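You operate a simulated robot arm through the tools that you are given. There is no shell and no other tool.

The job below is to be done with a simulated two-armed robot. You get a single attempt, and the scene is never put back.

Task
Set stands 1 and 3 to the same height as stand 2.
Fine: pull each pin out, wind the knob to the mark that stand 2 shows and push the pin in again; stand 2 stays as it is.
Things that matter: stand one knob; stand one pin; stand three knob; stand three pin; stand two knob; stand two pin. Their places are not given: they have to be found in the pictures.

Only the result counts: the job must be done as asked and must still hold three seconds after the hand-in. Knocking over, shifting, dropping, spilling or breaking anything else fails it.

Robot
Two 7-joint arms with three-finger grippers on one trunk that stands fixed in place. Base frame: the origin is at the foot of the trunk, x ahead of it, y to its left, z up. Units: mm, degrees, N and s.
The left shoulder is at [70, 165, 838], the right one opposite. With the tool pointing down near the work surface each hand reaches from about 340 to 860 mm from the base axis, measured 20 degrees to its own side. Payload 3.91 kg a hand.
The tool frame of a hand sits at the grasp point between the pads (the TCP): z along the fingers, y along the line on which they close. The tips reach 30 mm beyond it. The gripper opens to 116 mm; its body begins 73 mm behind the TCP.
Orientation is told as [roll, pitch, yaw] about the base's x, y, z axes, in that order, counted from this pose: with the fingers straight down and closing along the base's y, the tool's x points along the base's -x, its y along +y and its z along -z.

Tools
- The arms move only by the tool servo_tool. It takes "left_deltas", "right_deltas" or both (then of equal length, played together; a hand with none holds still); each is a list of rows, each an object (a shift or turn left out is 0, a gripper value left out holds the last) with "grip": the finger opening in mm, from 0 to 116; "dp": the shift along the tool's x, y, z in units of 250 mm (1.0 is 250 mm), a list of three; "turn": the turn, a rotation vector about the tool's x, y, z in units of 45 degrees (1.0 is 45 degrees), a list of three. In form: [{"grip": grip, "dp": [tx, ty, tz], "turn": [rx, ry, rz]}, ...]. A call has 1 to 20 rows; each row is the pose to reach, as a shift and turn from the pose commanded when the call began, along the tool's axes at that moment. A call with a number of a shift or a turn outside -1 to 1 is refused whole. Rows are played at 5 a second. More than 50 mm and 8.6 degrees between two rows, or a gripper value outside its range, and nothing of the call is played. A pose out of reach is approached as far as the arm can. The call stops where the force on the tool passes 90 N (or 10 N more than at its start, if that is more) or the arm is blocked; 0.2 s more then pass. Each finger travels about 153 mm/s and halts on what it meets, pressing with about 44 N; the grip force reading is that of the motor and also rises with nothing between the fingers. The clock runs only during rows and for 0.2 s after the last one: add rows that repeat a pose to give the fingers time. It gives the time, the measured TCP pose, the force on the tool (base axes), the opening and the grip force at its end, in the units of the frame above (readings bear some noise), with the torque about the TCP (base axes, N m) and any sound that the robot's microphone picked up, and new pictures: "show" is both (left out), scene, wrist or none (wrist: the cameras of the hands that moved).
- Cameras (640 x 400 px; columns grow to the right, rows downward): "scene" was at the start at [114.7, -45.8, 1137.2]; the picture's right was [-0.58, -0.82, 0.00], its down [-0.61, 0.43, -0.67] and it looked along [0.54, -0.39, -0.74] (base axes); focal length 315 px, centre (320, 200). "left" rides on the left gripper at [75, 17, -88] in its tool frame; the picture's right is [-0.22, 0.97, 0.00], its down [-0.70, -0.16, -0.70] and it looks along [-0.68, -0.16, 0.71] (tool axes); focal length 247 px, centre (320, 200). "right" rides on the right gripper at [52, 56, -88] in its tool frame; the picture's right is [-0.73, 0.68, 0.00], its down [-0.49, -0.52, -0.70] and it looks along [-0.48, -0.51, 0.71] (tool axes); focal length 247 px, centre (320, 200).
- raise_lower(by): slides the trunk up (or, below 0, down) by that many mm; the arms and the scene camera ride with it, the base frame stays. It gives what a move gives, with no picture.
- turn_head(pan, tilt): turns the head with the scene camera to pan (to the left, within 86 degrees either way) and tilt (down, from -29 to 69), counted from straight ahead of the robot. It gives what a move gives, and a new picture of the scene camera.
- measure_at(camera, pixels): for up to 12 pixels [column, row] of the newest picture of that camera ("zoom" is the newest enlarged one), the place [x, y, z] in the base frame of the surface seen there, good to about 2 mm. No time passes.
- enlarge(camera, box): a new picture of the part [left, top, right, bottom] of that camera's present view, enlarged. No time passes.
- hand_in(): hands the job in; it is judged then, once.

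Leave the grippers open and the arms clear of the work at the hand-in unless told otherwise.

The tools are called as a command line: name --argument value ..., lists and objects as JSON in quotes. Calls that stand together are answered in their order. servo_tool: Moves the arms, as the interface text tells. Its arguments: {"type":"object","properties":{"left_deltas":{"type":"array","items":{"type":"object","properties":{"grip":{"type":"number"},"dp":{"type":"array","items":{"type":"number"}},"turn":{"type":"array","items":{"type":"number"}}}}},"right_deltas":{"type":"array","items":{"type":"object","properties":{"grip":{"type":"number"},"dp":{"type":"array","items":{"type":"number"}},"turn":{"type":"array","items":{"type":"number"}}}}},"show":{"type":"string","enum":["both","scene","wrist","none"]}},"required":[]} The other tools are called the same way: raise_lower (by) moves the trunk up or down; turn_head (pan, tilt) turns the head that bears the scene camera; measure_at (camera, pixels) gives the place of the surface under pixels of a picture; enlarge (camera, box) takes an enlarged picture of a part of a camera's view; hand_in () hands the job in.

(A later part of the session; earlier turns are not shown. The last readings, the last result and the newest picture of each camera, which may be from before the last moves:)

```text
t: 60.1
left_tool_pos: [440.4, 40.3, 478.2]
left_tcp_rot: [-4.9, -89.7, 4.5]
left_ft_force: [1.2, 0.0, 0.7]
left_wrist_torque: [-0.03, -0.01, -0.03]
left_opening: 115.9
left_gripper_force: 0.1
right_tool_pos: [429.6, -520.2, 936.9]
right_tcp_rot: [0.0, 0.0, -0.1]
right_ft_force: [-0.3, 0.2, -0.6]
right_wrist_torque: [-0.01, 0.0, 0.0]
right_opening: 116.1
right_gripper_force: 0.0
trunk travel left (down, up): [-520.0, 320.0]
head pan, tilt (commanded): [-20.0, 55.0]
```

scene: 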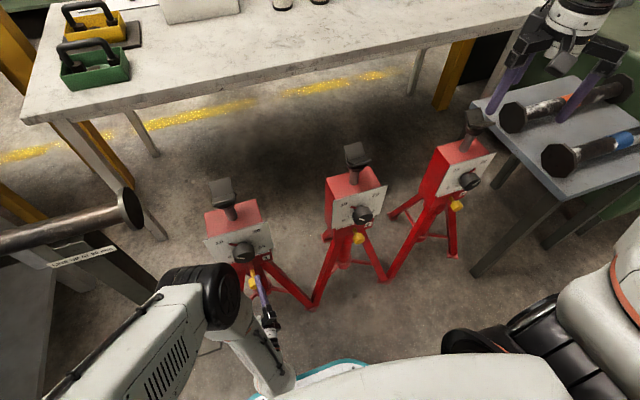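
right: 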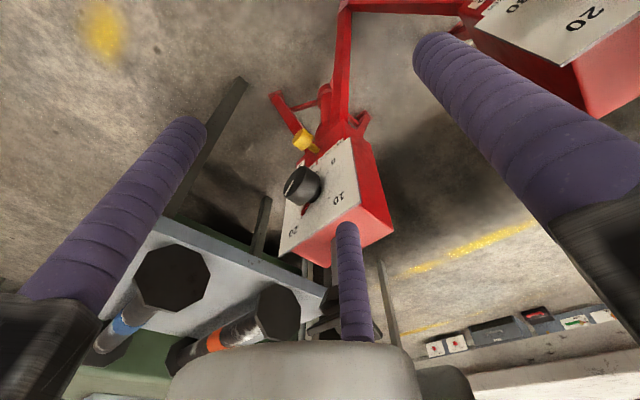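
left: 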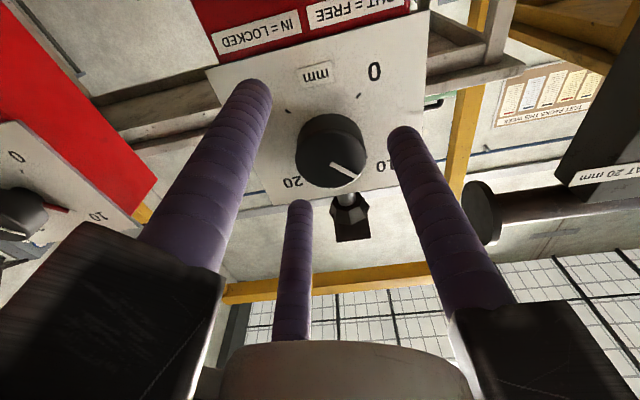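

The hand is at (440, 40, 478), in line with the pin. I'll narrow to 64 mm, drop 3 mm and move forward around the pin head.

servo_tool --left_deltas '[{"dp": [0.011, 0, 0], "grip": 64}, {"dp": [0.011, 0, 0], "grip": 64}, {"dp": [0.011, 0, 0.05]}, {"dp": [0.011, 0, 0.1]}, {"dp": [0.011, 0, 0.134]}, {"dp": [0.011, 0, 0.134]}]' --show "wrist"

```text
t: 61.5
left_tool_pos: [474.0, 39.8, 474.4]
left_tcp_rot: [-5.6, -89.6, 5.7]
left_ft_force: [0.5, -0.3, 0.4]
left_wrist_torque: [0.01, 0.01, 0.0]
left_opening: 64.0
left_gripper_force: 0.0
right_tool_pos: [430.0, -518.5, 935.3]
right_tcp_rot: [0.1, 0.0, -0.1]
right_ft_force: [0.9, 0.1, 0.0]
right_wrist_torque: [-0.01, 0.0, -0.01]
right_opening: 116.2
right_gripper_force: 0.0
trunk travel left (down, up): [-520.0, 320.0]
head pan, tilt (commanded): [-20.0, 55.0]
```

left: 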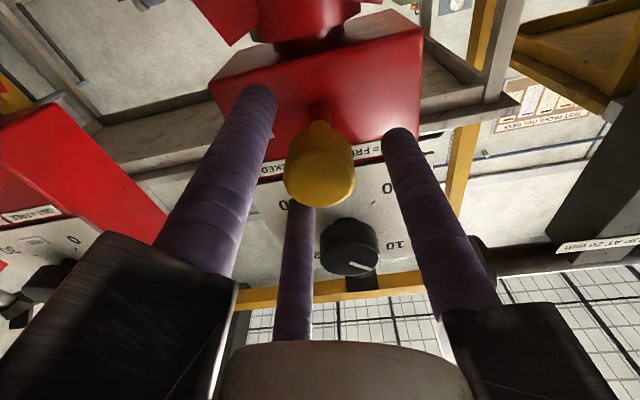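

The fingers are centred around the pin head. I'll close on it firmly.

servo_tool --left_deltas '[{"grip": 45}, {"grip": 36}, {"grip": 24}, {"grip": 12}, {"grip": 0}, {"grip": 0}]' --show "none"

```text
t: 62.9
left_tool_pos: [473.5, 39.3, 475.6]
left_tcp_rot: [-2.5, -89.7, 2.6]
left_ft_force: [1.0, 0.6, 5.8]
left_wrist_torque: [0.03, -0.21, -0.16]
left_opening: 35.0
left_gripper_force: 44.9
right_tool_pos: [430.4, -518.6, 935.7]
right_tcp_rot: [-0.1, 0.1, -0.1]
right_ft_force: [-0.4, 0.4, -0.3]
right_wrist_torque: [0.01, 0.01, -0.01]
right_opening: 115.8
right_gripper_force: 0.1
trunk travel left (down, up): [-520.0, 320.0]
head pan, tilt (commanded): [-20.0, 55.0]
```

It's centred with small side forces. I'll push the pin in along +x, 24 mm first.

servo_tool --left_deltas '[{"dp": [0, 0, 0.02]}, {"dp": [0, 0, 0.04]}, {"dp": [0, 0, 0.06]}, {"dp": [0, 0, 0.08]}, {"dp": [0, 0, 0.096]}, {"dp": [0, 0, 0.096]}]' --show "none"

```text
t: 64.3
left_tool_pos: [498.8, 40.7, 475.5]
left_tcp_rot: [-8.6, -89.8, 8.7]
left_ft_force: [4.0, 0.3, 11.8]
left_wrist_torque: [0.25, -0.21, 0.53]
left_opening: 34.8
left_gripper_force: 44.8
right_tool_pos: [429.6, -518.0, 937.5]
right_tcp_rot: [0.0, 0.0, -0.1]
right_ft_force: [0.9, 0.6, -0.4]
right_wrist_torque: [-0.01, 0.02, -0.02]
right_opening: 115.9
right_gripper_force: 0.0
trunk travel left (down, up): [-520.0, 320.0]
head pan, tilt (commanded): [-20.0, 55.0]
```

It moves smoothly. I'll push the last few millimetres in 1–1.5 mm steps and watch for the axial force of the seat.

servo_tool --left_deltas '[{"dp": [-0.001, 0, 0.006]}, {"dp": [-0.002, 0, 0.012]}, {"dp": [-0.002, 0, 0.018]}, {"dp": [-0.002, 0, 0.018]}]' --show "none"

```text
t: 65.3
left_tool_pos: [502.1, 40.3, 474.5]
left_tcp_rot: [-5.1, -89.6, 5.0]
left_ft_force: [3.8, -1.9, 4.4]
left_wrist_torque: [0.0, -0.58, -0.05]
left_opening: 34.4
left_gripper_force: 44.8
right_tool_pos: [429.4, -520.0, 935.5]
right_tcp_rot: [0.1, 0.0, 0.0]
right_ft_force: [0.7, 0.3, -0.4]
right_wrist_torque: [0.01, -0.01, 0.0]
right_opening: 115.7
right_gripper_force: 0.2
trunk travel left (down, up): [-520.0, 320.0]
head pan, tilt (commanded): [-20.0, 55.0]
```

servo_tool --left_deltas '[{"dp": [0, 0, 0.005]}, {"dp": [0, 0, 0.01]}, {"dp": [0, 0, 0.01]}]' --show "wrist"

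enlarge --camera "left" --box '[280, 70, 370, 160]'

```text
t: 66.1
left_tool_pos: [503.3, 39.9, 475.3]
left_tcp_rot: [2.4, -89.7, -2.5]
left_ft_force: [-2.5, 2.8, 1.2]
left_wrist_torque: [0.25, 0.07, -0.5]
left_opening: 35.0
left_gripper_force: 45.7
right_tool_pos: [429.9, -519.1, 937.2]
right_tcp_rot: [0.1, 0.0, -0.1]
right_ft_force: [-0.1, 0.2, 0.8]
right_wrist_torque: [0.05, -0.01, -0.01]
right_opening: 116.2
right_gripper_force: 0.1
trunk travel left (down, up): [-520.0, 320.0]
head pan, tilt (commanded): [-20.0, 55.0]
```

left: 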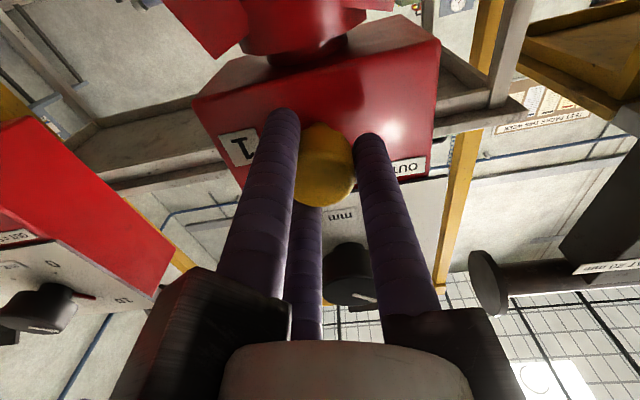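

```text
4.44 times, centred on (325, 115) of left
```

zoom: 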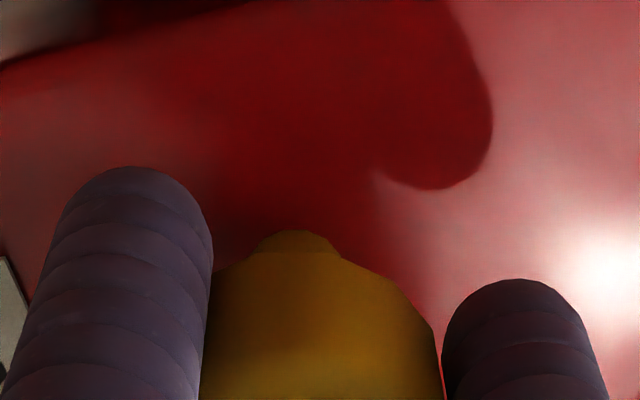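

No red shaft is visible any more. I'll push 2 mm more to be sure it's seated against its stop.

servo_tool --left_deltas '[{"dp": [0, 0, 0.004]}, {"dp": [0, 0, 0.008]}, {"dp": [0, 0, 0.008]}]' --show "none"

```text
t: 66.9
left_tool_pos: [504.6, 39.5, 474.5]
left_tcp_rot: [-3.0, -89.5, 2.9]
left_ft_force: [-21.0, 6.2, 6.5]
left_wrist_torque: [0.29, 0.06, 0.09]
left_opening: 34.5
left_gripper_force: 44.3
right_tool_pos: [427.6, -519.2, 937.9]
right_tcp_rot: [0.0, -0.1, 0.0]
right_ft_force: [-1.0, -0.9, 0.1]
right_wrist_torque: [0.01, -0.01, -0.01]
right_opening: 115.9
right_gripper_force: 0.0
trunk travel left (down, up): [-520.0, 320.0]
head pan, tilt (commanded): [-20.0, 55.0]
```

The axial force rose to -21 N, so the pin is seated. I'll open the fingers, back off and check it.

servo_tool --left_deltas '[{"grip": 40}, {"grip": 56}, {"grip": 70}, {"grip": 70}, {"dp": [0, 0, -0.08]}, {"dp": [0, 0, -0.16]}, {"dp": [0, 0, -0.21]}, {"dp": [0, 0, -0.21]}]' --show "both"

measure_at --camera "left" --pixels '[[320, 120], [320, 130], [318, 140], [340, 125], [300, 125]]'

enlarge --camera "left" --box '[230, 60, 430, 240]'

```text
t: 68.7
left_tool_pos: [455.1, 40.1, 475.4]
left_tcp_rot: [-4.6, -89.6, 4.6]
left_ft_force: [0.3, 0.7, -0.3]
left_wrist_torque: [0.0, 0.01, 0.02]
left_opening: 69.6
left_gripper_force: 0.0
right_tool_pos: [429.8, -518.1, 936.5]
right_tcp_rot: [0.0, 0.0, -0.1]
right_ft_force: [0.7, 0.6, 0.3]
right_wrist_torque: [0.0, -0.03, -0.03]
right_opening: 115.9
right_gripper_force: 0.1
trunk travel left (down, up): [-520.0, 320.0]
head pan, tilt (commanded): [-20.0, 55.0]
```

scene: 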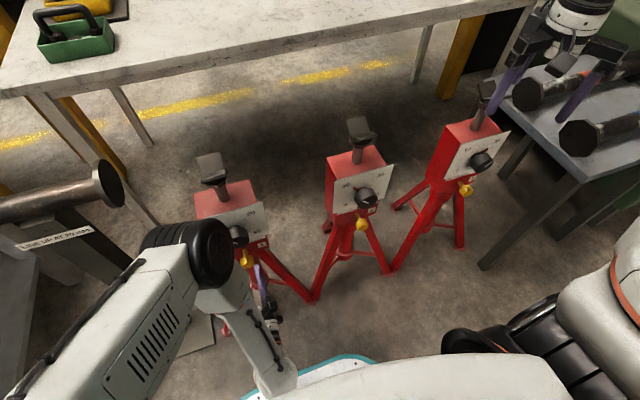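
left: 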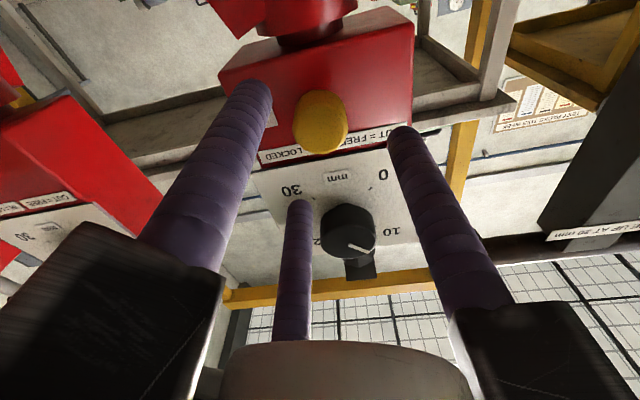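

```text
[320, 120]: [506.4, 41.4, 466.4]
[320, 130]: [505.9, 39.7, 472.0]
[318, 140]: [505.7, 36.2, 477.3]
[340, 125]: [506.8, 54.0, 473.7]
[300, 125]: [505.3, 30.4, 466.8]
```

```text
2.22 times, centred on (330, 150) of left
```

zoom: 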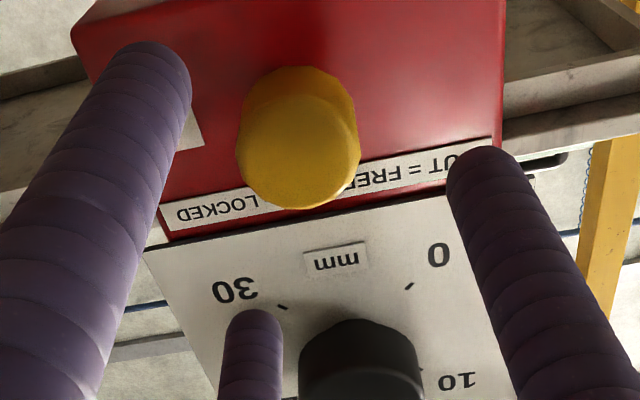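

Pin 1's face is back at x=506, the same as at the start, so stand 1 is locked. Next I'll lift the left hand up and away, unpitching it as it rises.

servo_tool --left_deltas '[{"dp": [-0.06, 0, -0.01], "turn": [0, 0.15, 0]}, {"dp": [-0.12, 0, -0.03], "turn": [0, 0.3, 0]}, {"dp": [-0.18, 0, -0.05], "turn": [0, 0.45, 0]}, {"dp": [-0.25, 0, -0.07], "turn": [0, 0.6, 0]}, {"dp": [-0.32, 0, -0.08], "turn": [0, 0.75, 0]}, {"dp": [-0.4, 0, -0.1], "turn": [0, 0.9, 0]}, {"dp": [-0.5, 0, -0.1], "turn": [0, 1.0, 0]}, {"dp": [-0.6, 0, -0.1], "turn": [0, 1.0, 0]}]' --show "both"

enlarge --camera "left" --box '[230, 50, 430, 250]'

```text
t: 70.5
left_tool_pos: [429.5, 39.0, 626.0]
left_tcp_rot: [0.0, -44.6, -0.1]
left_ft_force: [-0.5, -0.1, 0.8]
left_wrist_torque: [-0.02, -0.03, -0.01]
left_opening: 69.9
left_gripper_force: 0.0
right_tool_pos: [429.1, -519.2, 935.7]
right_tcp_rot: [-0.1, 0.0, 0.0]
right_ft_force: [0.7, 0.2, -0.1]
right_wrist_torque: [0.04, -0.04, -0.02]
right_opening: 116.0
right_gripper_force: 0.1
trunk travel left (down, up): [-520.0, 320.0]
head pan, tilt (commanded): [-20.0, 55.0]
```

scene: 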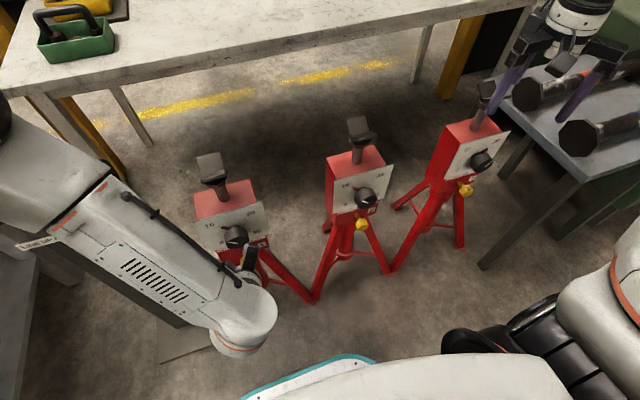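
left: 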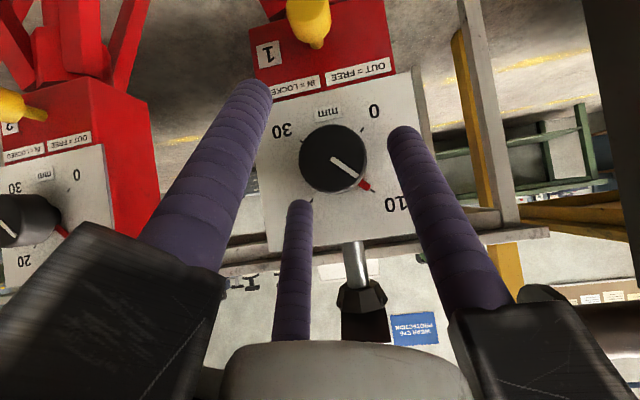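

```text
2.00 times, centred on (330, 150) of left
```

zoom: 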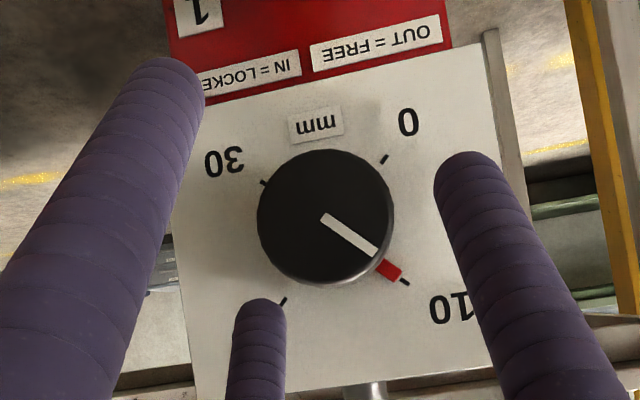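

I have a good view of stand 1's dial, so I'll zoom further for a final angle check.

enlarge --camera "left" --box '[275, 95, 395, 215]'

```text
3.33 times, centred on (335, 155) of left
```

zoom: 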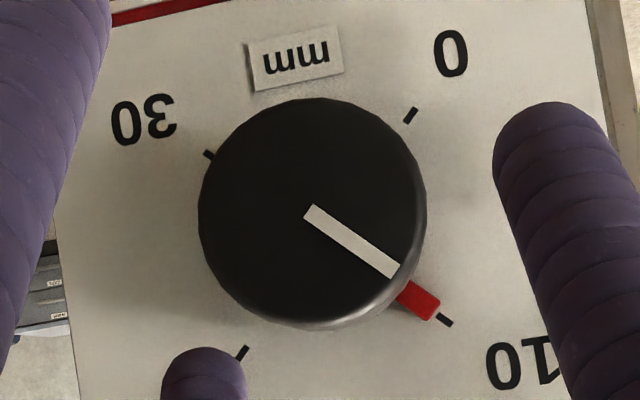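

Stand 1's pointer matches stand 2's to within about half a degree. Now I'll lift the left hand straight up and park it pointing down, high and clear.

servo_tool --left_deltas '[{"dp": [-0.08, 0.01, -0.1], "turn": [0, 0.12, 0]}, {"dp": [-0.16, 0.02, -0.2], "turn": [0, 0.25, 0]}, {"dp": [-0.24, 0.03, -0.3], "turn": [0, 0.38, 0]}, {"dp": [-0.33, 0.04, -0.41], "turn": [0, 0.51, 0]}, {"dp": [-0.42, 0.05, -0.52], "turn": [0, 0.64, 0]}, {"dp": [-0.51, 0.06, -0.63], "turn": [0, 0.77, 0]}, {"dp": [-0.6, 0.07, -0.74], "turn": [0, 0.89, 0]}, {"dp": [-0.679, 0.08, -0.848], "turn": [0, 0.99, 0]}, {"dp": [-0.679, 0.08, -0.848], "turn": [0, 0.99, 0]}]' --show "scene"

```text
t: 72.5
left_tool_pos: [404.9, 61.0, 896.5]
left_tcp_rot: [0.1, 0.0, 0.0]
left_ft_force: [-1.1, -0.2, 0.3]
left_wrist_torque: [0.01, -0.02, -0.01]
left_opening: 69.7
left_gripper_force: 0.0
right_tool_pos: [429.7, -519.3, 935.4]
right_tcp_rot: [0.0, 0.1, -0.1]
right_ft_force: [-0.2, -0.2, -0.3]
right_wrist_torque: [-0.02, -0.05, 0.0]
right_opening: 115.9
right_gripper_force: 0.1
trunk travel left (down, up): [-520.0, 320.0]
head pan, tilt (commanded): [-20.0, 55.0]
```

scene: 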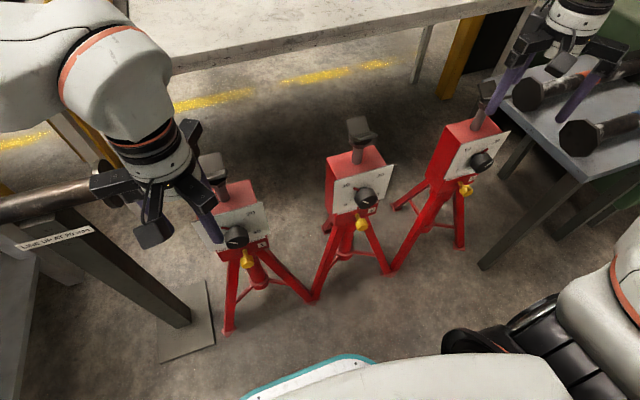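

The left hand is parked. Before lowering the trunk I'll measure the bench and hammers next to stand 3 so the right arm can keep clear.

measure_at --camera "scene" --pixels '[[545, 185], [500, 130], [525, 90], [580, 140], [480, 160], [465, 190], [490, 250], [620, 190], [470, 130], [560, 190]]'

raise_lower --by -145

```text
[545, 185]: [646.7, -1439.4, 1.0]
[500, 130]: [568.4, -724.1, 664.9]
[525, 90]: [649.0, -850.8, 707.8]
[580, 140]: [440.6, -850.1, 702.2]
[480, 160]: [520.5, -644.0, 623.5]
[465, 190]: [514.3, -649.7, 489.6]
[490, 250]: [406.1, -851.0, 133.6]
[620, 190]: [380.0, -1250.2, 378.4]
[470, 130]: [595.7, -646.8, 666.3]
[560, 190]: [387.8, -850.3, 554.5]
```

```text
t: 74.2
left_tool_pos: [403.7, 59.8, 751.4]
left_tcp_rot: [0.1, -0.1, 0.1]
left_ft_force: [0.5, -1.0, -0.4]
left_wrist_torque: [0.03, -0.02, 0.0]
left_opening: 69.8
left_gripper_force: 0.0
right_tool_pos: [429.6, -518.5, 792.8]
right_tcp_rot: [0.0, -0.1, -0.2]
right_ft_force: [-0.1, -0.8, 0.0]
right_wrist_torque: [-0.02, 0.02, 0.03]
right_opening: 116.1
right_gripper_force: 0.0
trunk travel left (down, up): [-375.0, 465.0]
head pan, tilt (commanded): [-20.0, 55.0]
```

The bench side is at y≈-850, 200 mm from stand 3's centreline. I'll move the right hand back and across in front of stand 3 while rolling it -45° so its camera sits on the robot side.

servo_tool --right_deltas '[{"dp": [0.06, 0, 0], "turn": [0, 0, -0.12]}, {"dp": [0.12, -0.06, 0.03], "turn": [0, 0, -0.25]}, {"dp": [0.12, -0.15, 0.08], "turn": [0, 0, -0.38]}, {"dp": [0.12, -0.24, 0.14], "turn": [0, 0, -0.5]}, {"dp": [0.12, -0.33, 0.2], "turn": [0, 0, -0.63]}, {"dp": [0.12, -0.42, 0.26], "turn": [0, 0, -0.76]}, {"dp": [0.12, -0.48, 0.33], "turn": [0, 0, -0.88]}, {"dp": [0.12, -0.52, 0.4], "turn": [0, 0, -1.0]}, {"dp": [0.12, -0.52, 0.4], "turn": [0, 0, -1.0]}]' --show "both"

```text
t: 76.2
left_tool_pos: [403.4, 61.0, 751.7]
left_tcp_rot: [0.1, -0.2, 0.0]
left_ft_force: [-0.7, 0.4, -0.7]
left_wrist_torque: [-0.01, -0.03, 0.01]
left_opening: 69.9
left_gripper_force: 0.1
right_tool_pos: [399.7, -650.0, 691.5]
right_tcp_rot: [0.0, 0.0, 45.0]
right_ft_force: [0.5, 0.3, 0.1]
right_wrist_torque: [-0.02, -0.01, 0.01]
right_opening: 116.0
right_gripper_force: 0.1
trunk travel left (down, up): [-375.0, 465.0]
head pan, tilt (commanded): [-20.0, 55.0]
```

scene: 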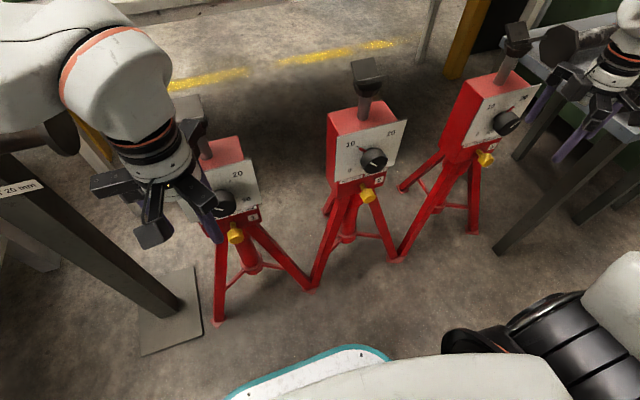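
right: 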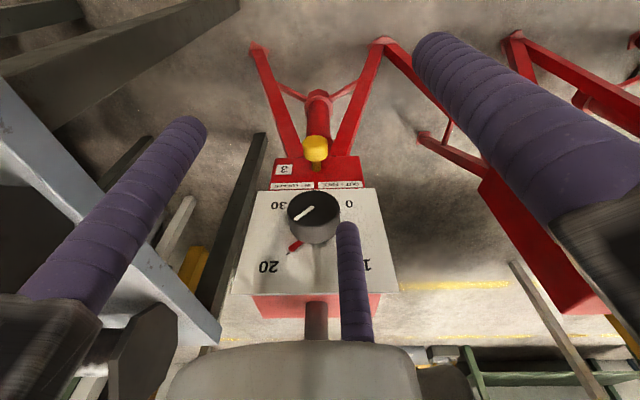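

The right camera sees stand 3's dial well. I'll pitch the right hand to -45° for the head-on view and aim the head at that side.

servo_tool --right_deltas '[{"dp": [0, 0, 0.04], "turn": [0.11, -0.11, 0]}, {"dp": [-0.015, -0.015, 0.08], "turn": [0.23, -0.23, 0]}, {"dp": [-0.03, -0.03, 0.12], "turn": [0.35, -0.35, 0]}, {"dp": [-0.045, -0.045, 0.16], "turn": [0.47, -0.47, 0]}, {"dp": [-0.06, -0.06, 0.2], "turn": [0.59, -0.59, 0]}, {"dp": [-0.076, -0.076, 0.252], "turn": [0.707, -0.707, 0]}, {"dp": [-0.076, -0.076, 0.252], "turn": [0.707, -0.707, 0]}]' --show "wrist"

turn_head --pan -50 --tilt 48

```text
t: 77.8
left_tool_pos: [404.6, 60.1, 751.4]
left_tcp_rot: [0.0, -0.2, 0.0]
left_ft_force: [-0.1, 0.3, 0.7]
left_wrist_torque: [-0.05, 0.0, -0.03]
left_opening: 69.9
left_gripper_force: 0.2
right_tool_pos: [426.2, -648.4, 628.7]
right_tcp_rot: [-35.0, -30.1, 54.7]
right_ft_force: [0.8, 1.2, -0.2]
right_wrist_torque: [0.01, 0.02, 0.01]
right_opening: 116.0
right_gripper_force: 0.1
trunk travel left (down, up): [-375.0, 465.0]
head pan, tilt (commanded): [-20.0, 55.0]
```

right: 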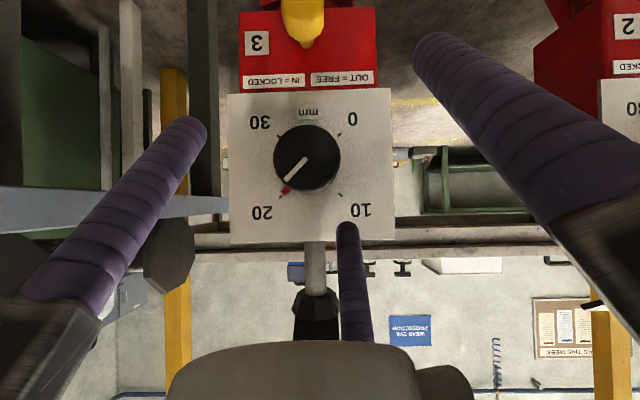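

```text
t: 78.8
left_tool_pos: [403.6, 60.7, 750.8]
left_tcp_rot: [0.0, 0.0, 0.0]
left_ft_force: [-0.1, 0.5, 0.8]
left_wrist_torque: [0.02, 0.05, 0.01]
left_opening: 70.1
left_gripper_force: 0.0
right_tool_pos: [427.2, -648.6, 628.1]
right_tcp_rot: [-35.1, -30.2, 54.6]
right_ft_force: [-0.2, 0.3, 0.3]
right_wrist_torque: [0.03, -0.01, -0.01]
right_opening: 116.0
right_gripper_force: 0.1
trunk travel left (down, up): [-375.0, 465.0]
head pan, tilt (commanded): [-50.0, 48.0]
```

scene: 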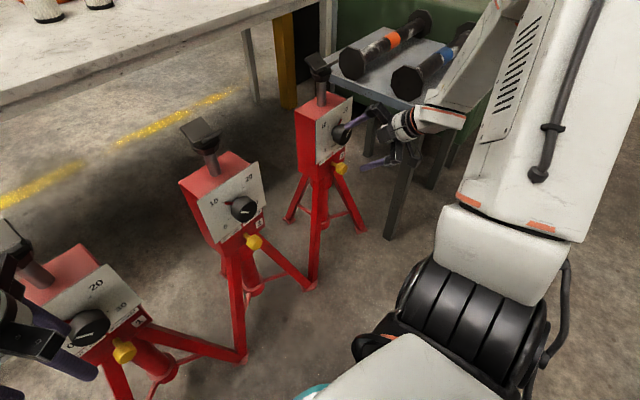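

Stand 3's dial is head-on and its pointer is near 20 at (286,188). I'll zoom in and measure the knob and pin.

enlarge --camera "right" --box '[245, 95, 375, 225]'

measure_at --camera "right" --pixels '[[307, 157], [275, 157], [339, 157], [307, 127], [307, 188], [303, 30], [303, 15], [286, 188], [232, 97], [390, 90], [342, 192], [278, 194]]'

```text
3.08 times, centred on (310, 160) of right
```

zoom: 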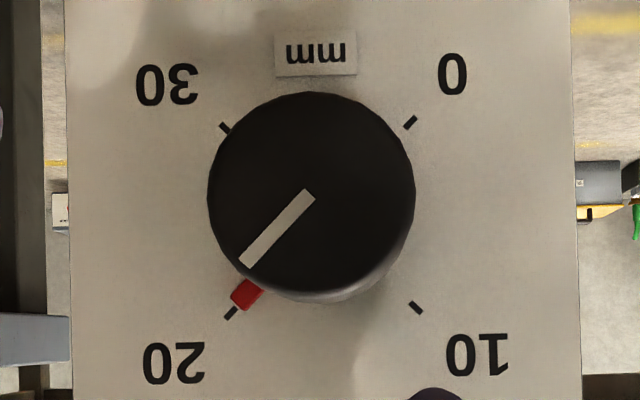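

```text
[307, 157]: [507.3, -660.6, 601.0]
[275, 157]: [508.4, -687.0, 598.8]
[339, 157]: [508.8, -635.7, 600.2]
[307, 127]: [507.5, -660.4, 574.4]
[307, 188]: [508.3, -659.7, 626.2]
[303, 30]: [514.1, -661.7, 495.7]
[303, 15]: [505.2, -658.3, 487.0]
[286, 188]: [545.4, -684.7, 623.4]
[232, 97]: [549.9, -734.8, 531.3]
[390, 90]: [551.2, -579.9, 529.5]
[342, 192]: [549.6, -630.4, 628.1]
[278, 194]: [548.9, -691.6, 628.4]
```

Stand 3 reads exactly 20, so it needs a 90° counter-clockwise turn. Its knob centre is about (508, -660.5, 600.5). I'll pitch the right hand to horizontal and come down toward pin height with the fingers narrowed to 70 mm.

servo_tool --right_deltas '[{"dp": [0, 0, 0], "grip": 70}, {"dp": [0.017, 0.01, 0.019], "turn": [0.11, -0.11, 0]}, {"dp": [0.043, 0.026, 0.048], "turn": [0.23, -0.23, 0]}, {"dp": [0.077, 0.046, 0.086], "turn": [0.35, -0.35, 0]}, {"dp": [0.11, 0.066, 0.125], "turn": [0.47, -0.47, 0]}, {"dp": [0.131, 0.073, 0.183], "turn": [0.59, -0.59, 0]}, {"dp": [0.138, 0.07, 0.238], "turn": [0.707, -0.707, 0]}, {"dp": [0.124, 0.056, 0.257], "turn": [0.707, -0.707, 0]}, {"dp": [0.124, 0.056, 0.257], "turn": [0.707, -0.707, 0]}]' --show "both"

```text
t: 80.8
left_tool_pos: [404.1, 60.7, 751.3]
left_tcp_rot: [-0.1, -0.1, -0.1]
left_ft_force: [0.3, -0.1, 0.1]
left_wrist_torque: [-0.02, -0.03, -0.03]
left_opening: 69.9
left_gripper_force: 0.1
right_tool_pos: [449.6, -660.6, 559.9]
right_tcp_rot: [-89.9, -44.8, 89.8]
right_ft_force: [1.0, -0.7, -0.2]
right_wrist_torque: [0.01, 0.02, -0.01]
right_opening: 70.1
right_gripper_force: 0.0
right hand out of reach, approached as far as the arm can: row 2, 3, 4
trunk travel left (down, up): [-375.0, 465.0]
head pan, tilt (commanded): [-50.0, 48.0]
```

scene: 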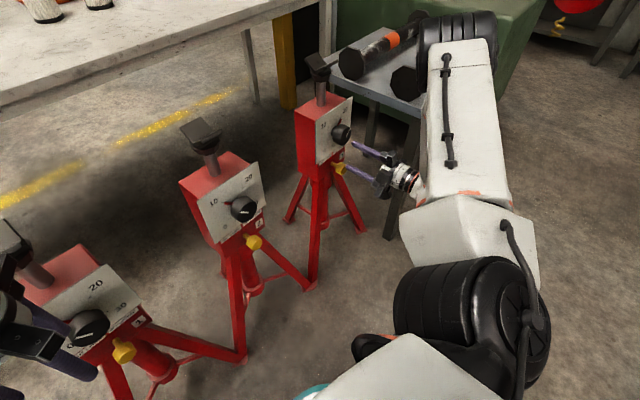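
right: 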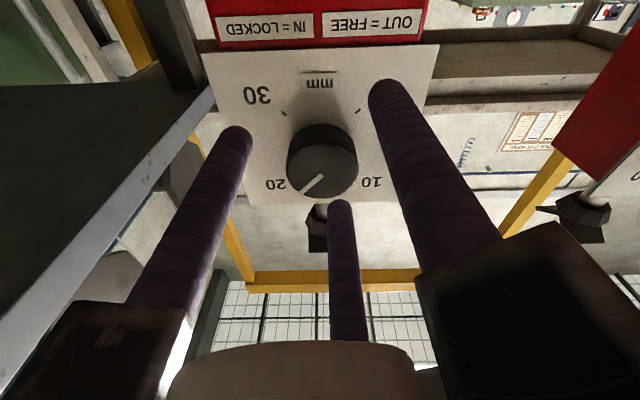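

The hand is in position, but the right elbow has swung out over the bench with the hammers. I'll measure the gap.

measure_at --camera "scene" --pixels '[[455, 30], [430, 40], [490, 35], [455, 60], [420, 30], [405, 82], [365, 60], [440, 100], [430, 70], [460, 15], [425, 85], [400, 45]]'

enlarge --camera "scene" --box '[320, 0, 540, 140]'

```text
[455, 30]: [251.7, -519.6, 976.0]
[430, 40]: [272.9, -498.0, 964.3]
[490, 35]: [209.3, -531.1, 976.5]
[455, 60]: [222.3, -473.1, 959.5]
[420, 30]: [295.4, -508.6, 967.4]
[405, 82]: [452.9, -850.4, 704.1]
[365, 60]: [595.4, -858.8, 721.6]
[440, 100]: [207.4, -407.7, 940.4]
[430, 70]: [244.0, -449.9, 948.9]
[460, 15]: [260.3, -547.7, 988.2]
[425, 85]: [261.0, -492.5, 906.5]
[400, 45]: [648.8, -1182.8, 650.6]
```

```text
2.86 times, centred on (430, 70) of scene
```

zoom: 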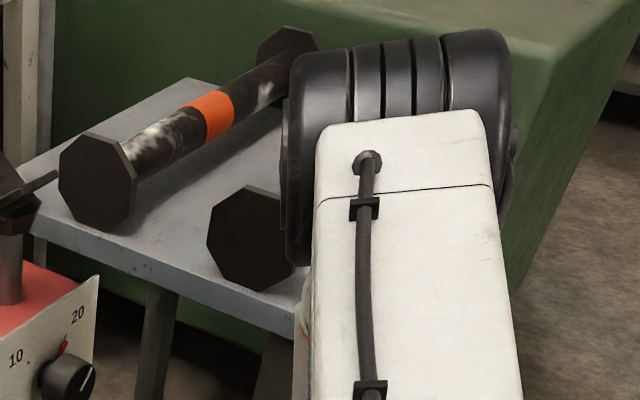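

The elbow is at y≈-520 and z≈976, far from the bench at y=-850. I'll go straight down to pin height.

servo_tool --right_deltas '[{"dp": [0.08, 0.08, 0]}, {"dp": [0.16, 0.16, 0]}, {"dp": [0.238, 0.238, 0]}, {"dp": [0.238, 0.238, 0]}]' --show "wrist"

enlarge --camera "right" --box '[260, 60, 380, 180]'

measure_at --camera "right" --pixels '[[320, 110], [320, 120], [320, 130], [300, 120], [340, 120], [320, 140], [320, 100]]'

```text
t: 81.8
left_tool_pos: [404.8, 60.7, 749.8]
left_tcp_rot: [0.0, -0.3, 0.0]
left_ft_force: [0.1, -0.5, 0.4]
left_wrist_torque: [-0.01, -0.03, 0.04]
left_opening: 69.8
left_gripper_force: 0.0
right_tool_pos: [449.8, -661.9, 476.5]
right_tcp_rot: [-90.1, -45.1, 90.0]
right_ft_force: [-0.6, 0.3, -0.3]
right_wrist_torque: [0.01, 0.0, 0.0]
right_opening: 70.0
right_gripper_force: 0.0
trunk travel left (down, up): [-375.0, 465.0]
head pan, tilt (commanded): [-50.0, 48.0]
```

right: 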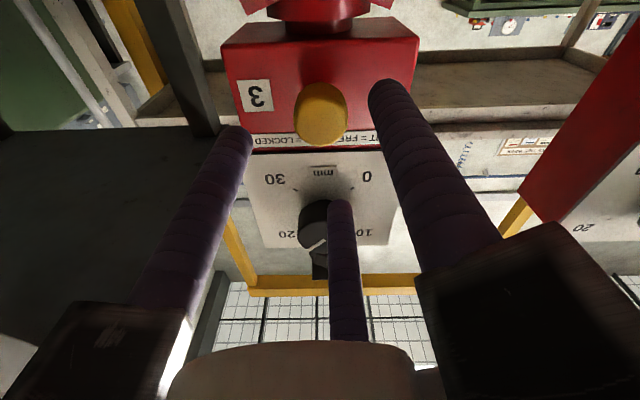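

```text
3.33 times, centred on (320, 120) of right
```

zoom: 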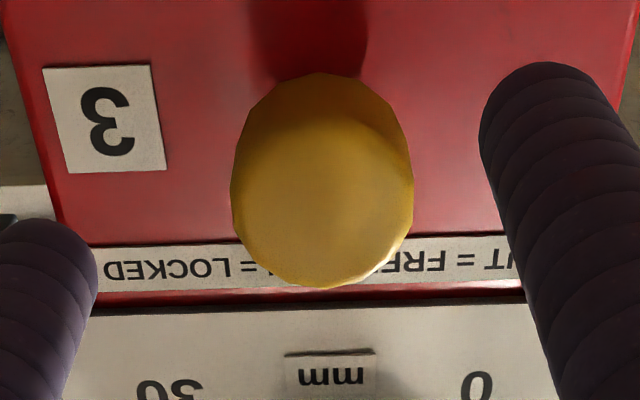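

```text
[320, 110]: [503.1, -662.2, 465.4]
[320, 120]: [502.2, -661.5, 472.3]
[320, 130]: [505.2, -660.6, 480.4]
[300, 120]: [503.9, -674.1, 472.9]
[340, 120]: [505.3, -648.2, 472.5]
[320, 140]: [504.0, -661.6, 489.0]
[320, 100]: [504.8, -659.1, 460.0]
```

The pin centre is about (505, -661, 475.5) and the hand is nearly aligned. I'll move forward around the pin head.

servo_tool --right_deltas '[{"dp": [0, 0.005, 0], "grip": 64}, {"dp": [0, 0.005, 0.05]}, {"dp": [0, 0.005, 0.1]}, {"dp": [0, 0.005, 0.15]}, {"dp": [0, 0.005, 0.19]}, {"dp": [0, 0.005, 0.208]}, {"dp": [0, 0.005, 0.208]}]' --show "wrist"

```text
t: 83.3
left_tool_pos: [404.5, 60.7, 751.2]
left_tcp_rot: [-0.1, -0.1, -0.1]
left_ft_force: [0.2, -1.1, -0.4]
left_wrist_torque: [-0.01, 0.0, 0.02]
left_opening: 70.0
left_gripper_force: 0.1
right_tool_pos: [499.8, -663.1, 476.3]
right_tcp_rot: [-90.0, -45.3, 90.3]
right_ft_force: [0.5, 0.2, -0.7]
right_wrist_torque: [-0.01, 0.01, -0.02]
right_opening: 64.4
right_gripper_force: 0.1
right hand out of reach, approached as far as the arm can: row 5, 6, 7
trunk travel left (down, up): [-375.0, 465.0]
head pan, tilt (commanded): [-50.0, 48.0]
```

right: 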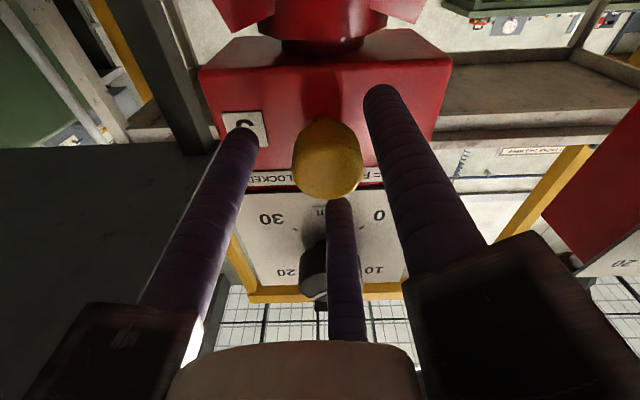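

The right arm reaches its limit at x≈500 here, which is short of what I need to re-seat the pin. I'll back out and try the wrist rolled +45°, in case that joint is the limit.

servo_tool --right_deltas '[{"dp": [0, 0, -0.08]}, {"dp": [0, 0, -0.16]}, {"dp": [0, 0, -0.21]}, {"dp": [0, 0, -0.21], "turn": [0, 0, 0.16]}, {"dp": [0, 0, -0.21], "turn": [0, 0, 0.33]}, {"dp": [0, 0, -0.21], "turn": [0, 0, 0.5]}, {"dp": [0, 0, -0.21], "turn": [0, 0, 0.67]}, {"dp": [0, 0, -0.21], "turn": [0, 0, 0.84]}, {"dp": [0, 0, -0.21], "turn": [0, 0, 1.0]}, {"dp": [0, 0, -0.21], "turn": [0, 0, 1.0]}]' --show "both"

```text
t: 85.5
left_tool_pos: [404.9, 59.5, 751.4]
left_tcp_rot: [0.1, -0.1, 0.0]
left_ft_force: [-0.1, 0.3, 0.5]
left_wrist_torque: [0.02, -0.01, -0.02]
left_opening: 69.9
left_gripper_force: 0.0
right_tool_pos: [447.8, -664.2, 476.8]
right_tcp_rot: [58.9, -89.9, -58.9]
right_ft_force: [-0.4, -0.2, 0.2]
right_wrist_torque: [-0.01, 0.04, 0.01]
right_opening: 63.8
right_gripper_force: 0.1
trunk travel left (down, up): [-375.0, 465.0]
head pan, tilt (commanded): [-50.0, 48.0]
```

scene: 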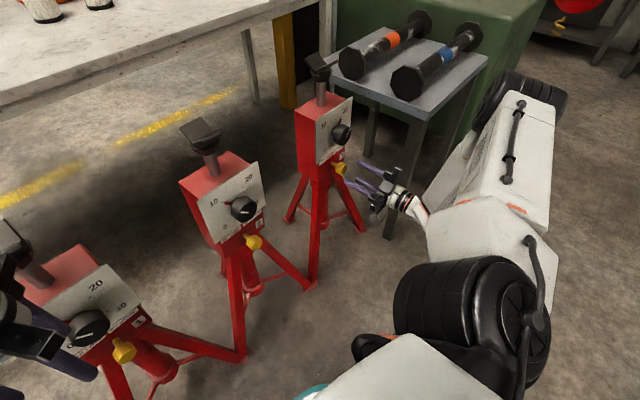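
right: 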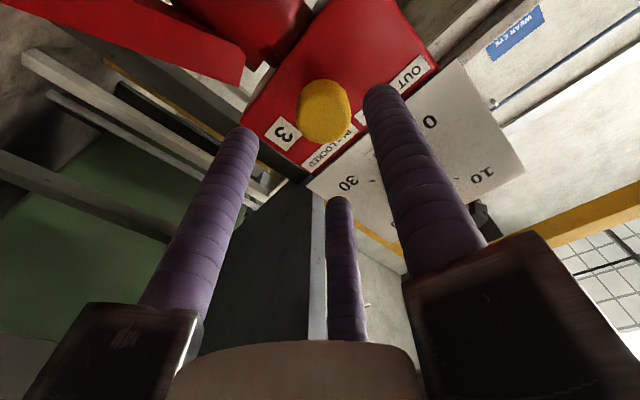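

The elbow shifted outward, so wrist roll does trade off with elbow position. The hammers are untouched. I'll check the elbow's place and try moving forward at this roll.

measure_at --camera "scene" --pixels '[[530, 95], [560, 95], [490, 100], [500, 80], [460, 180], [440, 200], [480, 150], [425, 160]]'

servo_tool --right_deltas '[{"dp": [0.005, 0.012, 0], "grip": 64}, {"dp": [0.005, 0.012, 0.05]}, {"dp": [0.005, 0.012, 0.1]}, {"dp": [0.005, 0.012, 0.15]}, {"dp": [0.005, 0.012, 0.2]}, {"dp": [0.005, 0.012, 0.224]}, {"dp": [0.005, 0.012, 0.224]}]' --show "wrist"

```text
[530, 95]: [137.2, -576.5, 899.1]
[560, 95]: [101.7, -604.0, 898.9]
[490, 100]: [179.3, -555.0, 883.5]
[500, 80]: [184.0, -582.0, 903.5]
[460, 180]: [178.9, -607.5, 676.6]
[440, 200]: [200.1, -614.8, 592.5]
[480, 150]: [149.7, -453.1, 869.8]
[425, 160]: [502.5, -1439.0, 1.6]
```

```text
t: 87.2
left_tool_pos: [403.8, 60.7, 750.9]
left_tcp_rot: [0.0, -0.1, 0.1]
left_ft_force: [0.0, 0.3, 0.5]
left_wrist_torque: [-0.02, 0.04, 0.02]
left_opening: 70.0
left_gripper_force: 0.0
right_tool_pos: [502.8, -661.4, 475.2]
right_tcp_rot: [-7.2, -89.9, 7.1]
right_ft_force: [0.4, 0.2, 0.0]
right_wrist_torque: [-0.03, -0.02, 0.0]
right_opening: 63.9
right_gripper_force: 0.0
trunk travel left (down, up): [-375.0, 465.0]
head pan, tilt (commanded): [-50.0, 48.0]
```

right: 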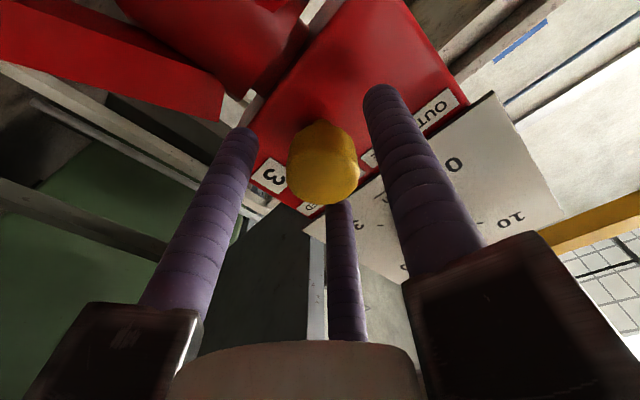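

This roll reaches fine, with the TCP at (503, -661, 475) and the pin centred. I'll close on the pin.

servo_tool --right_deltas '[{"grip": 45}, {"grip": 36}, {"grip": 24}, {"grip": 12}, {"grip": 0}, {"grip": 0}]' --show "none"

```text
t: 88.5
left_tool_pos: [405.2, 61.7, 751.6]
left_tcp_rot: [0.0, -0.1, 0.0]
left_ft_force: [0.2, -0.6, 0.5]
left_wrist_torque: [-0.03, 0.01, 0.03]
left_opening: 70.0
left_gripper_force: 0.0
right_tool_pos: [503.9, -659.2, 475.1]
right_tcp_rot: [-5.5, -90.0, 5.5]
right_ft_force: [-4.5, 23.6, -4.0]
right_wrist_torque: [0.19, -0.2, 0.3]
right_opening: 34.7
right_gripper_force: 44.5
trunk travel left (down, up): [-375.0, 465.0]
head pan, tilt (commanded): [-50.0, 48.0]
```

The side force is +23.6 N in y. I'll ease the hand 2.3 mm in +y to centre it.

servo_tool --right_deltas '[{"dp": [0, 0.005, 0]}, {"dp": [0, 0.0095, 0]}, {"dp": [0, 0.0095, 0]}]' --show "none"

```text
t: 89.3
left_tool_pos: [403.5, 62.3, 751.0]
left_tcp_rot: [-0.1, -0.1, 0.0]
left_ft_force: [0.1, -0.4, 0.5]
left_wrist_torque: [-0.01, -0.01, 0.02]
left_opening: 70.0
left_gripper_force: 0.0
right_tool_pos: [504.4, -659.1, 474.8]
right_tcp_rot: [-45.3, -89.9, 45.1]
right_ft_force: [0.3, 11.3, -4.8]
right_wrist_torque: [0.03, 0.51, 0.34]
right_opening: 34.6
right_gripper_force: 45.2
trunk travel left (down, up): [-375.0, 465.0]
head pan, tilt (commanded): [-50.0, 48.0]
```

The side force is down to 11 N. I'll nudge a bit more and pull the pin out along -x in small steps, 14 mm first.

servo_tool --right_deltas '[{"dp": [0.001, 0.006, 0]}, {"dp": [0.001, 0.006, -0.014]}, {"dp": [0.001, 0.006, -0.028]}, {"dp": [0.001, 0.006, -0.042]}, {"dp": [0.001, 0.006, -0.056]}, {"dp": [0.001, 0.006, -0.056]}]' --show "none"

```text
t: 90.8
left_tool_pos: [404.3, 61.2, 751.1]
left_tcp_rot: [0.0, -0.2, 0.0]
left_ft_force: [0.0, 0.3, 0.7]
left_wrist_torque: [0.0, -0.01, 0.0]
left_opening: 69.9
left_gripper_force: 0.1
right_tool_pos: [490.1, -659.9, 474.8]
right_tcp_rot: [-172.0, -90.0, 171.7]
right_ft_force: [-0.7, -35.8, 9.8]
right_wrist_torque: [0.28, -0.14, -0.49]
right_opening: 34.7
right_gripper_force: 44.7
trunk travel left (down, up): [-375.0, 465.0]
head pan, tilt (commanded): [-50.0, 48.0]
```

It pulled 14 mm with no axial resistance, but the side force is now -36 N in y. I'll trim back 2.5 mm in y and pull on.

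servo_tool --right_deltas '[{"dp": [-0.002, -0.009, 0]}, {"dp": [-0.002, -0.01, -0.014]}, {"dp": [-0.002, -0.01, -0.028]}, {"dp": [-0.002, -0.01, -0.028]}]' --show "none"

```text
t: 91.8
left_tool_pos: [403.8, 60.0, 751.7]
left_tcp_rot: [-0.1, -0.1, 0.0]
left_ft_force: [-0.4, -1.2, 0.3]
left_wrist_torque: [0.05, 0.02, -0.01]
left_opening: 69.9
left_gripper_force: 0.1
right_tool_pos: [483.4, -659.7, 475.8]
right_tcp_rot: [47.3, -89.8, -47.2]
right_ft_force: [-0.5, -14.7, 4.0]
right_wrist_torque: [0.22, -0.36, -0.68]
right_opening: 34.9
right_gripper_force: 44.9
trunk travel left (down, up): [-375.0, 465.0]
head pan, tilt (commanded): [-50.0, 48.0]
```

servo_tool --right_deltas '[{"dp": [-0.001, -0.005, -0.008]}, {"dp": [-0.001, -0.006, -0.018]}, {"dp": [-0.001, -0.006, -0.028]}, {"dp": [-0.001, -0.006, -0.028]}]' --show "wrist"

enlarge --camera "right" --box '[270, 70, 390, 190]'

```text
t: 92.8
left_tool_pos: [404.4, 61.4, 751.5]
left_tcp_rot: [0.0, -0.1, 0.0]
left_ft_force: [-0.8, 0.5, -0.1]
left_wrist_torque: [0.01, -0.05, -0.03]
left_opening: 69.8
left_gripper_force: 0.1
right_tool_pos: [474.4, -661.0, 473.7]
right_tcp_rot: [19.6, -89.8, -19.5]
right_ft_force: [-3.6, 6.5, -4.0]
right_wrist_torque: [0.06, -0.16, 0.56]
right_opening: 34.8
right_gripper_force: 45.1
trunk travel left (down, up): [-375.0, 465.0]
head pan, tilt (commanded): [-50.0, 48.0]
```

right: 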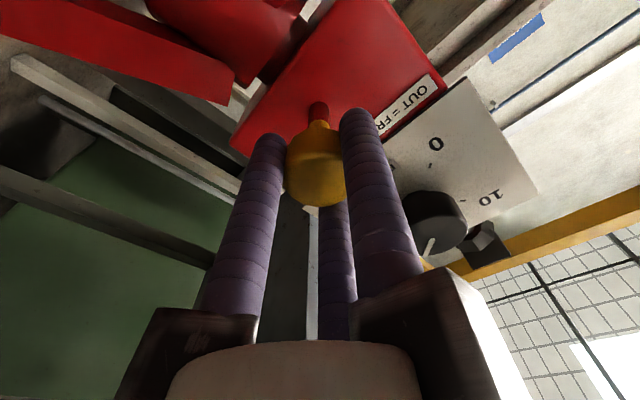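

```text
3.33 times, centred on (330, 130) of right
```

zoom: 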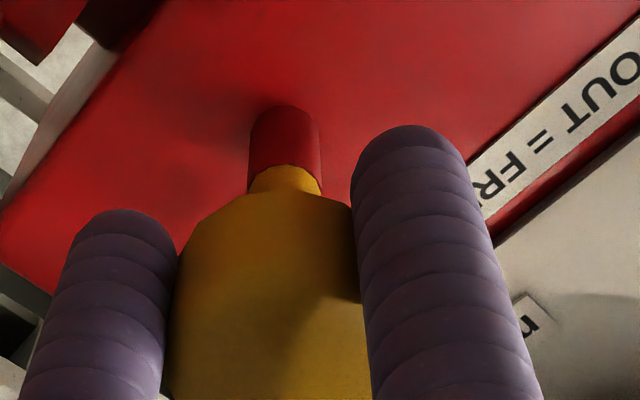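

Stand 3's pin is out with the red shaft showing, at TCP x≈474 as for stand 1. I'll open the fingers and back away.

servo_tool --right_deltas '[{"grip": 40}, {"grip": 56}, {"grip": 70}, {"grip": 70}, {"dp": [0, 0, -0.06]}, {"dp": [0, 0, -0.12]}, {"dp": [0, 0, -0.16]}, {"dp": [0, 0, -0.16]}]' --show "both"

```text
t: 94.5
left_tool_pos: [403.8, 59.9, 751.7]
left_tcp_rot: [0.0, -0.1, 0.1]
left_ft_force: [0.1, 0.7, -0.1]
left_wrist_torque: [0.0, -0.02, -0.01]
left_opening: 69.7
left_gripper_force: 0.1
right_tool_pos: [436.1, -662.6, 475.7]
right_tcp_rot: [-2.8, -90.0, 2.8]
right_ft_force: [-0.3, 0.3, 0.2]
right_wrist_torque: [-0.03, 0.03, 0.01]
right_opening: 69.9
right_gripper_force: 0.2
trunk travel left (down, up): [-375.0, 465.0]
head pan, tilt (commanded): [-50.0, 48.0]
```

scene: 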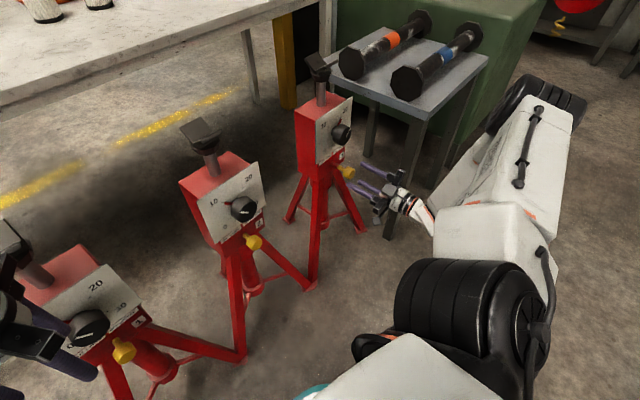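
right: 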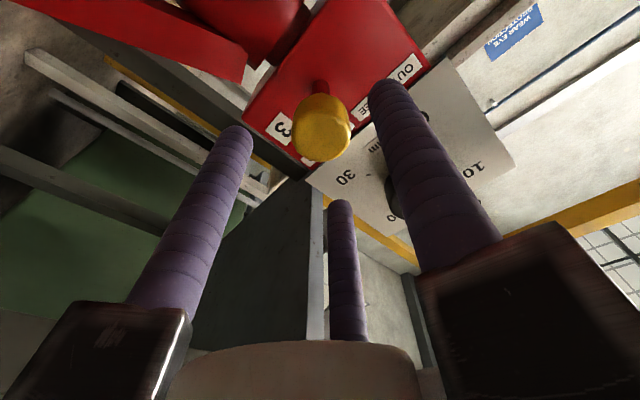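

The pin stays out. I'll move up to knob height and wind the wrist to +45° in free air, ready for the counter-clockwise turn.

servo_tool --right_deltas '[{"dp": [-0.15, 0.004, 0], "grip": 100}, {"dp": [-0.3, 0.008, 0]}, {"dp": [-0.45, 0.008, 0]}, {"dp": [-0.499, 0.008, 0], "turn": [0, 0, 0.17]}, {"dp": [-0.499, 0.008, 0], "turn": [0, 0, 0.34]}, {"dp": [-0.499, 0.008, 0], "turn": [0, 0, 0.51]}, {"dp": [-0.499, 0.008, 0], "turn": [0, 0, 0.68]}, {"dp": [-0.499, 0.008, 0], "turn": [0, 0, 0.85]}, {"dp": [-0.499, 0.008, 0], "turn": [0, 0, 1.0]}, {"dp": [-0.499, 0.008, 0], "turn": [0, 0, 1.0]}]' --show "both"

```text
t: 96.8
left_tool_pos: [404.2, 60.6, 750.9]
left_tcp_rot: [0.0, 0.0, 0.0]
left_ft_force: [0.3, 0.9, -0.3]
left_wrist_torque: [-0.03, 0.01, 0.02]
left_opening: 70.0
left_gripper_force: 0.1
right_tool_pos: [435.8, -659.7, 600.4]
right_tcp_rot: [90.0, -44.9, -90.0]
right_ft_force: [0.2, 0.2, 0.1]
right_wrist_torque: [-0.01, -0.02, 0.01]
right_opening: 100.2
right_gripper_force: 0.0
trunk travel left (down, up): [-375.0, 465.0]
head pan, tilt (commanded): [-50.0, 48.0]
```

scene: 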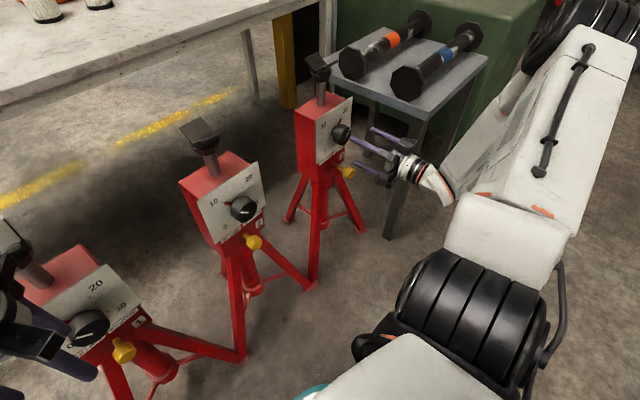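
right: 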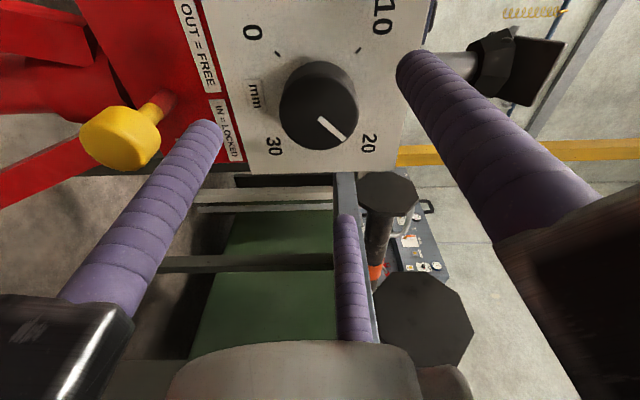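

The pose works with the TCP at (436, -660, 600), aligned with the knob. I'll move forward over the knob with a 90 mm opening.

servo_tool --right_deltas '[{"dp": [0, 0, 0.06], "grip": 90}, {"dp": [0, 0, 0.12]}, {"dp": [0, 0, 0.18]}, {"dp": [0, 0, 0.23]}, {"dp": [0, 0, 0.276]}, {"dp": [0, 0, 0.276]}]' --show "wrist"

```text
t: 98.2
left_tool_pos: [403.8, 61.1, 750.8]
left_tcp_rot: [0.0, 0.0, -0.1]
left_ft_force: [-0.1, 0.3, 0.1]
left_wrist_torque: [0.01, 0.03, -0.01]
left_opening: 70.0
left_gripper_force: 0.0
right_tool_pos: [505.1, -659.0, 600.6]
right_tcp_rot: [90.0, -45.0, -89.9]
right_ft_force: [-0.3, 0.2, -0.7]
right_wrist_torque: [-0.02, 0.02, 0.0]
right_opening: 90.1
right_gripper_force: 0.1
trunk travel left (down, up): [-375.0, 465.0]
head pan, tilt (commanded): [-50.0, 48.0]
```

right: 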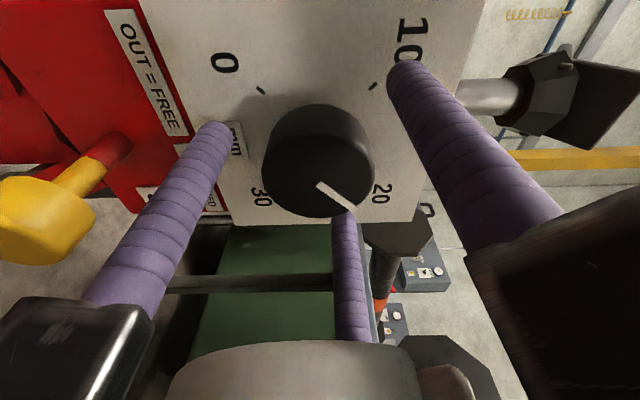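

The fingers straddle the knob. I'll close lightly first to check centring.

servo_tool --right_deltas '[{"grip": 76}, {"grip": 66}, {"grip": 56}, {"grip": 46}, {"grip": 40}, {"grip": 40}]' --show "none"

```text
t: 99.5
left_tool_pos: [404.3, 60.1, 751.3]
left_tcp_rot: [0.0, -0.1, 0.0]
left_ft_force: [-0.3, 0.1, 0.2]
left_wrist_torque: [-0.01, -0.02, -0.02]
left_opening: 70.0
left_gripper_force: 0.1
right_tool_pos: [505.7, -659.4, 600.7]
right_tcp_rot: [90.1, -45.0, -90.1]
right_ft_force: [2.2, -5.8, 1.9]
right_wrist_torque: [-0.02, 0.01, -0.19]
right_opening: 57.0
right_gripper_force: 17.1
trunk travel left (down, up): [-375.0, 465.0]
head pan, tilt (commanded): [-50.0, 48.0]
```

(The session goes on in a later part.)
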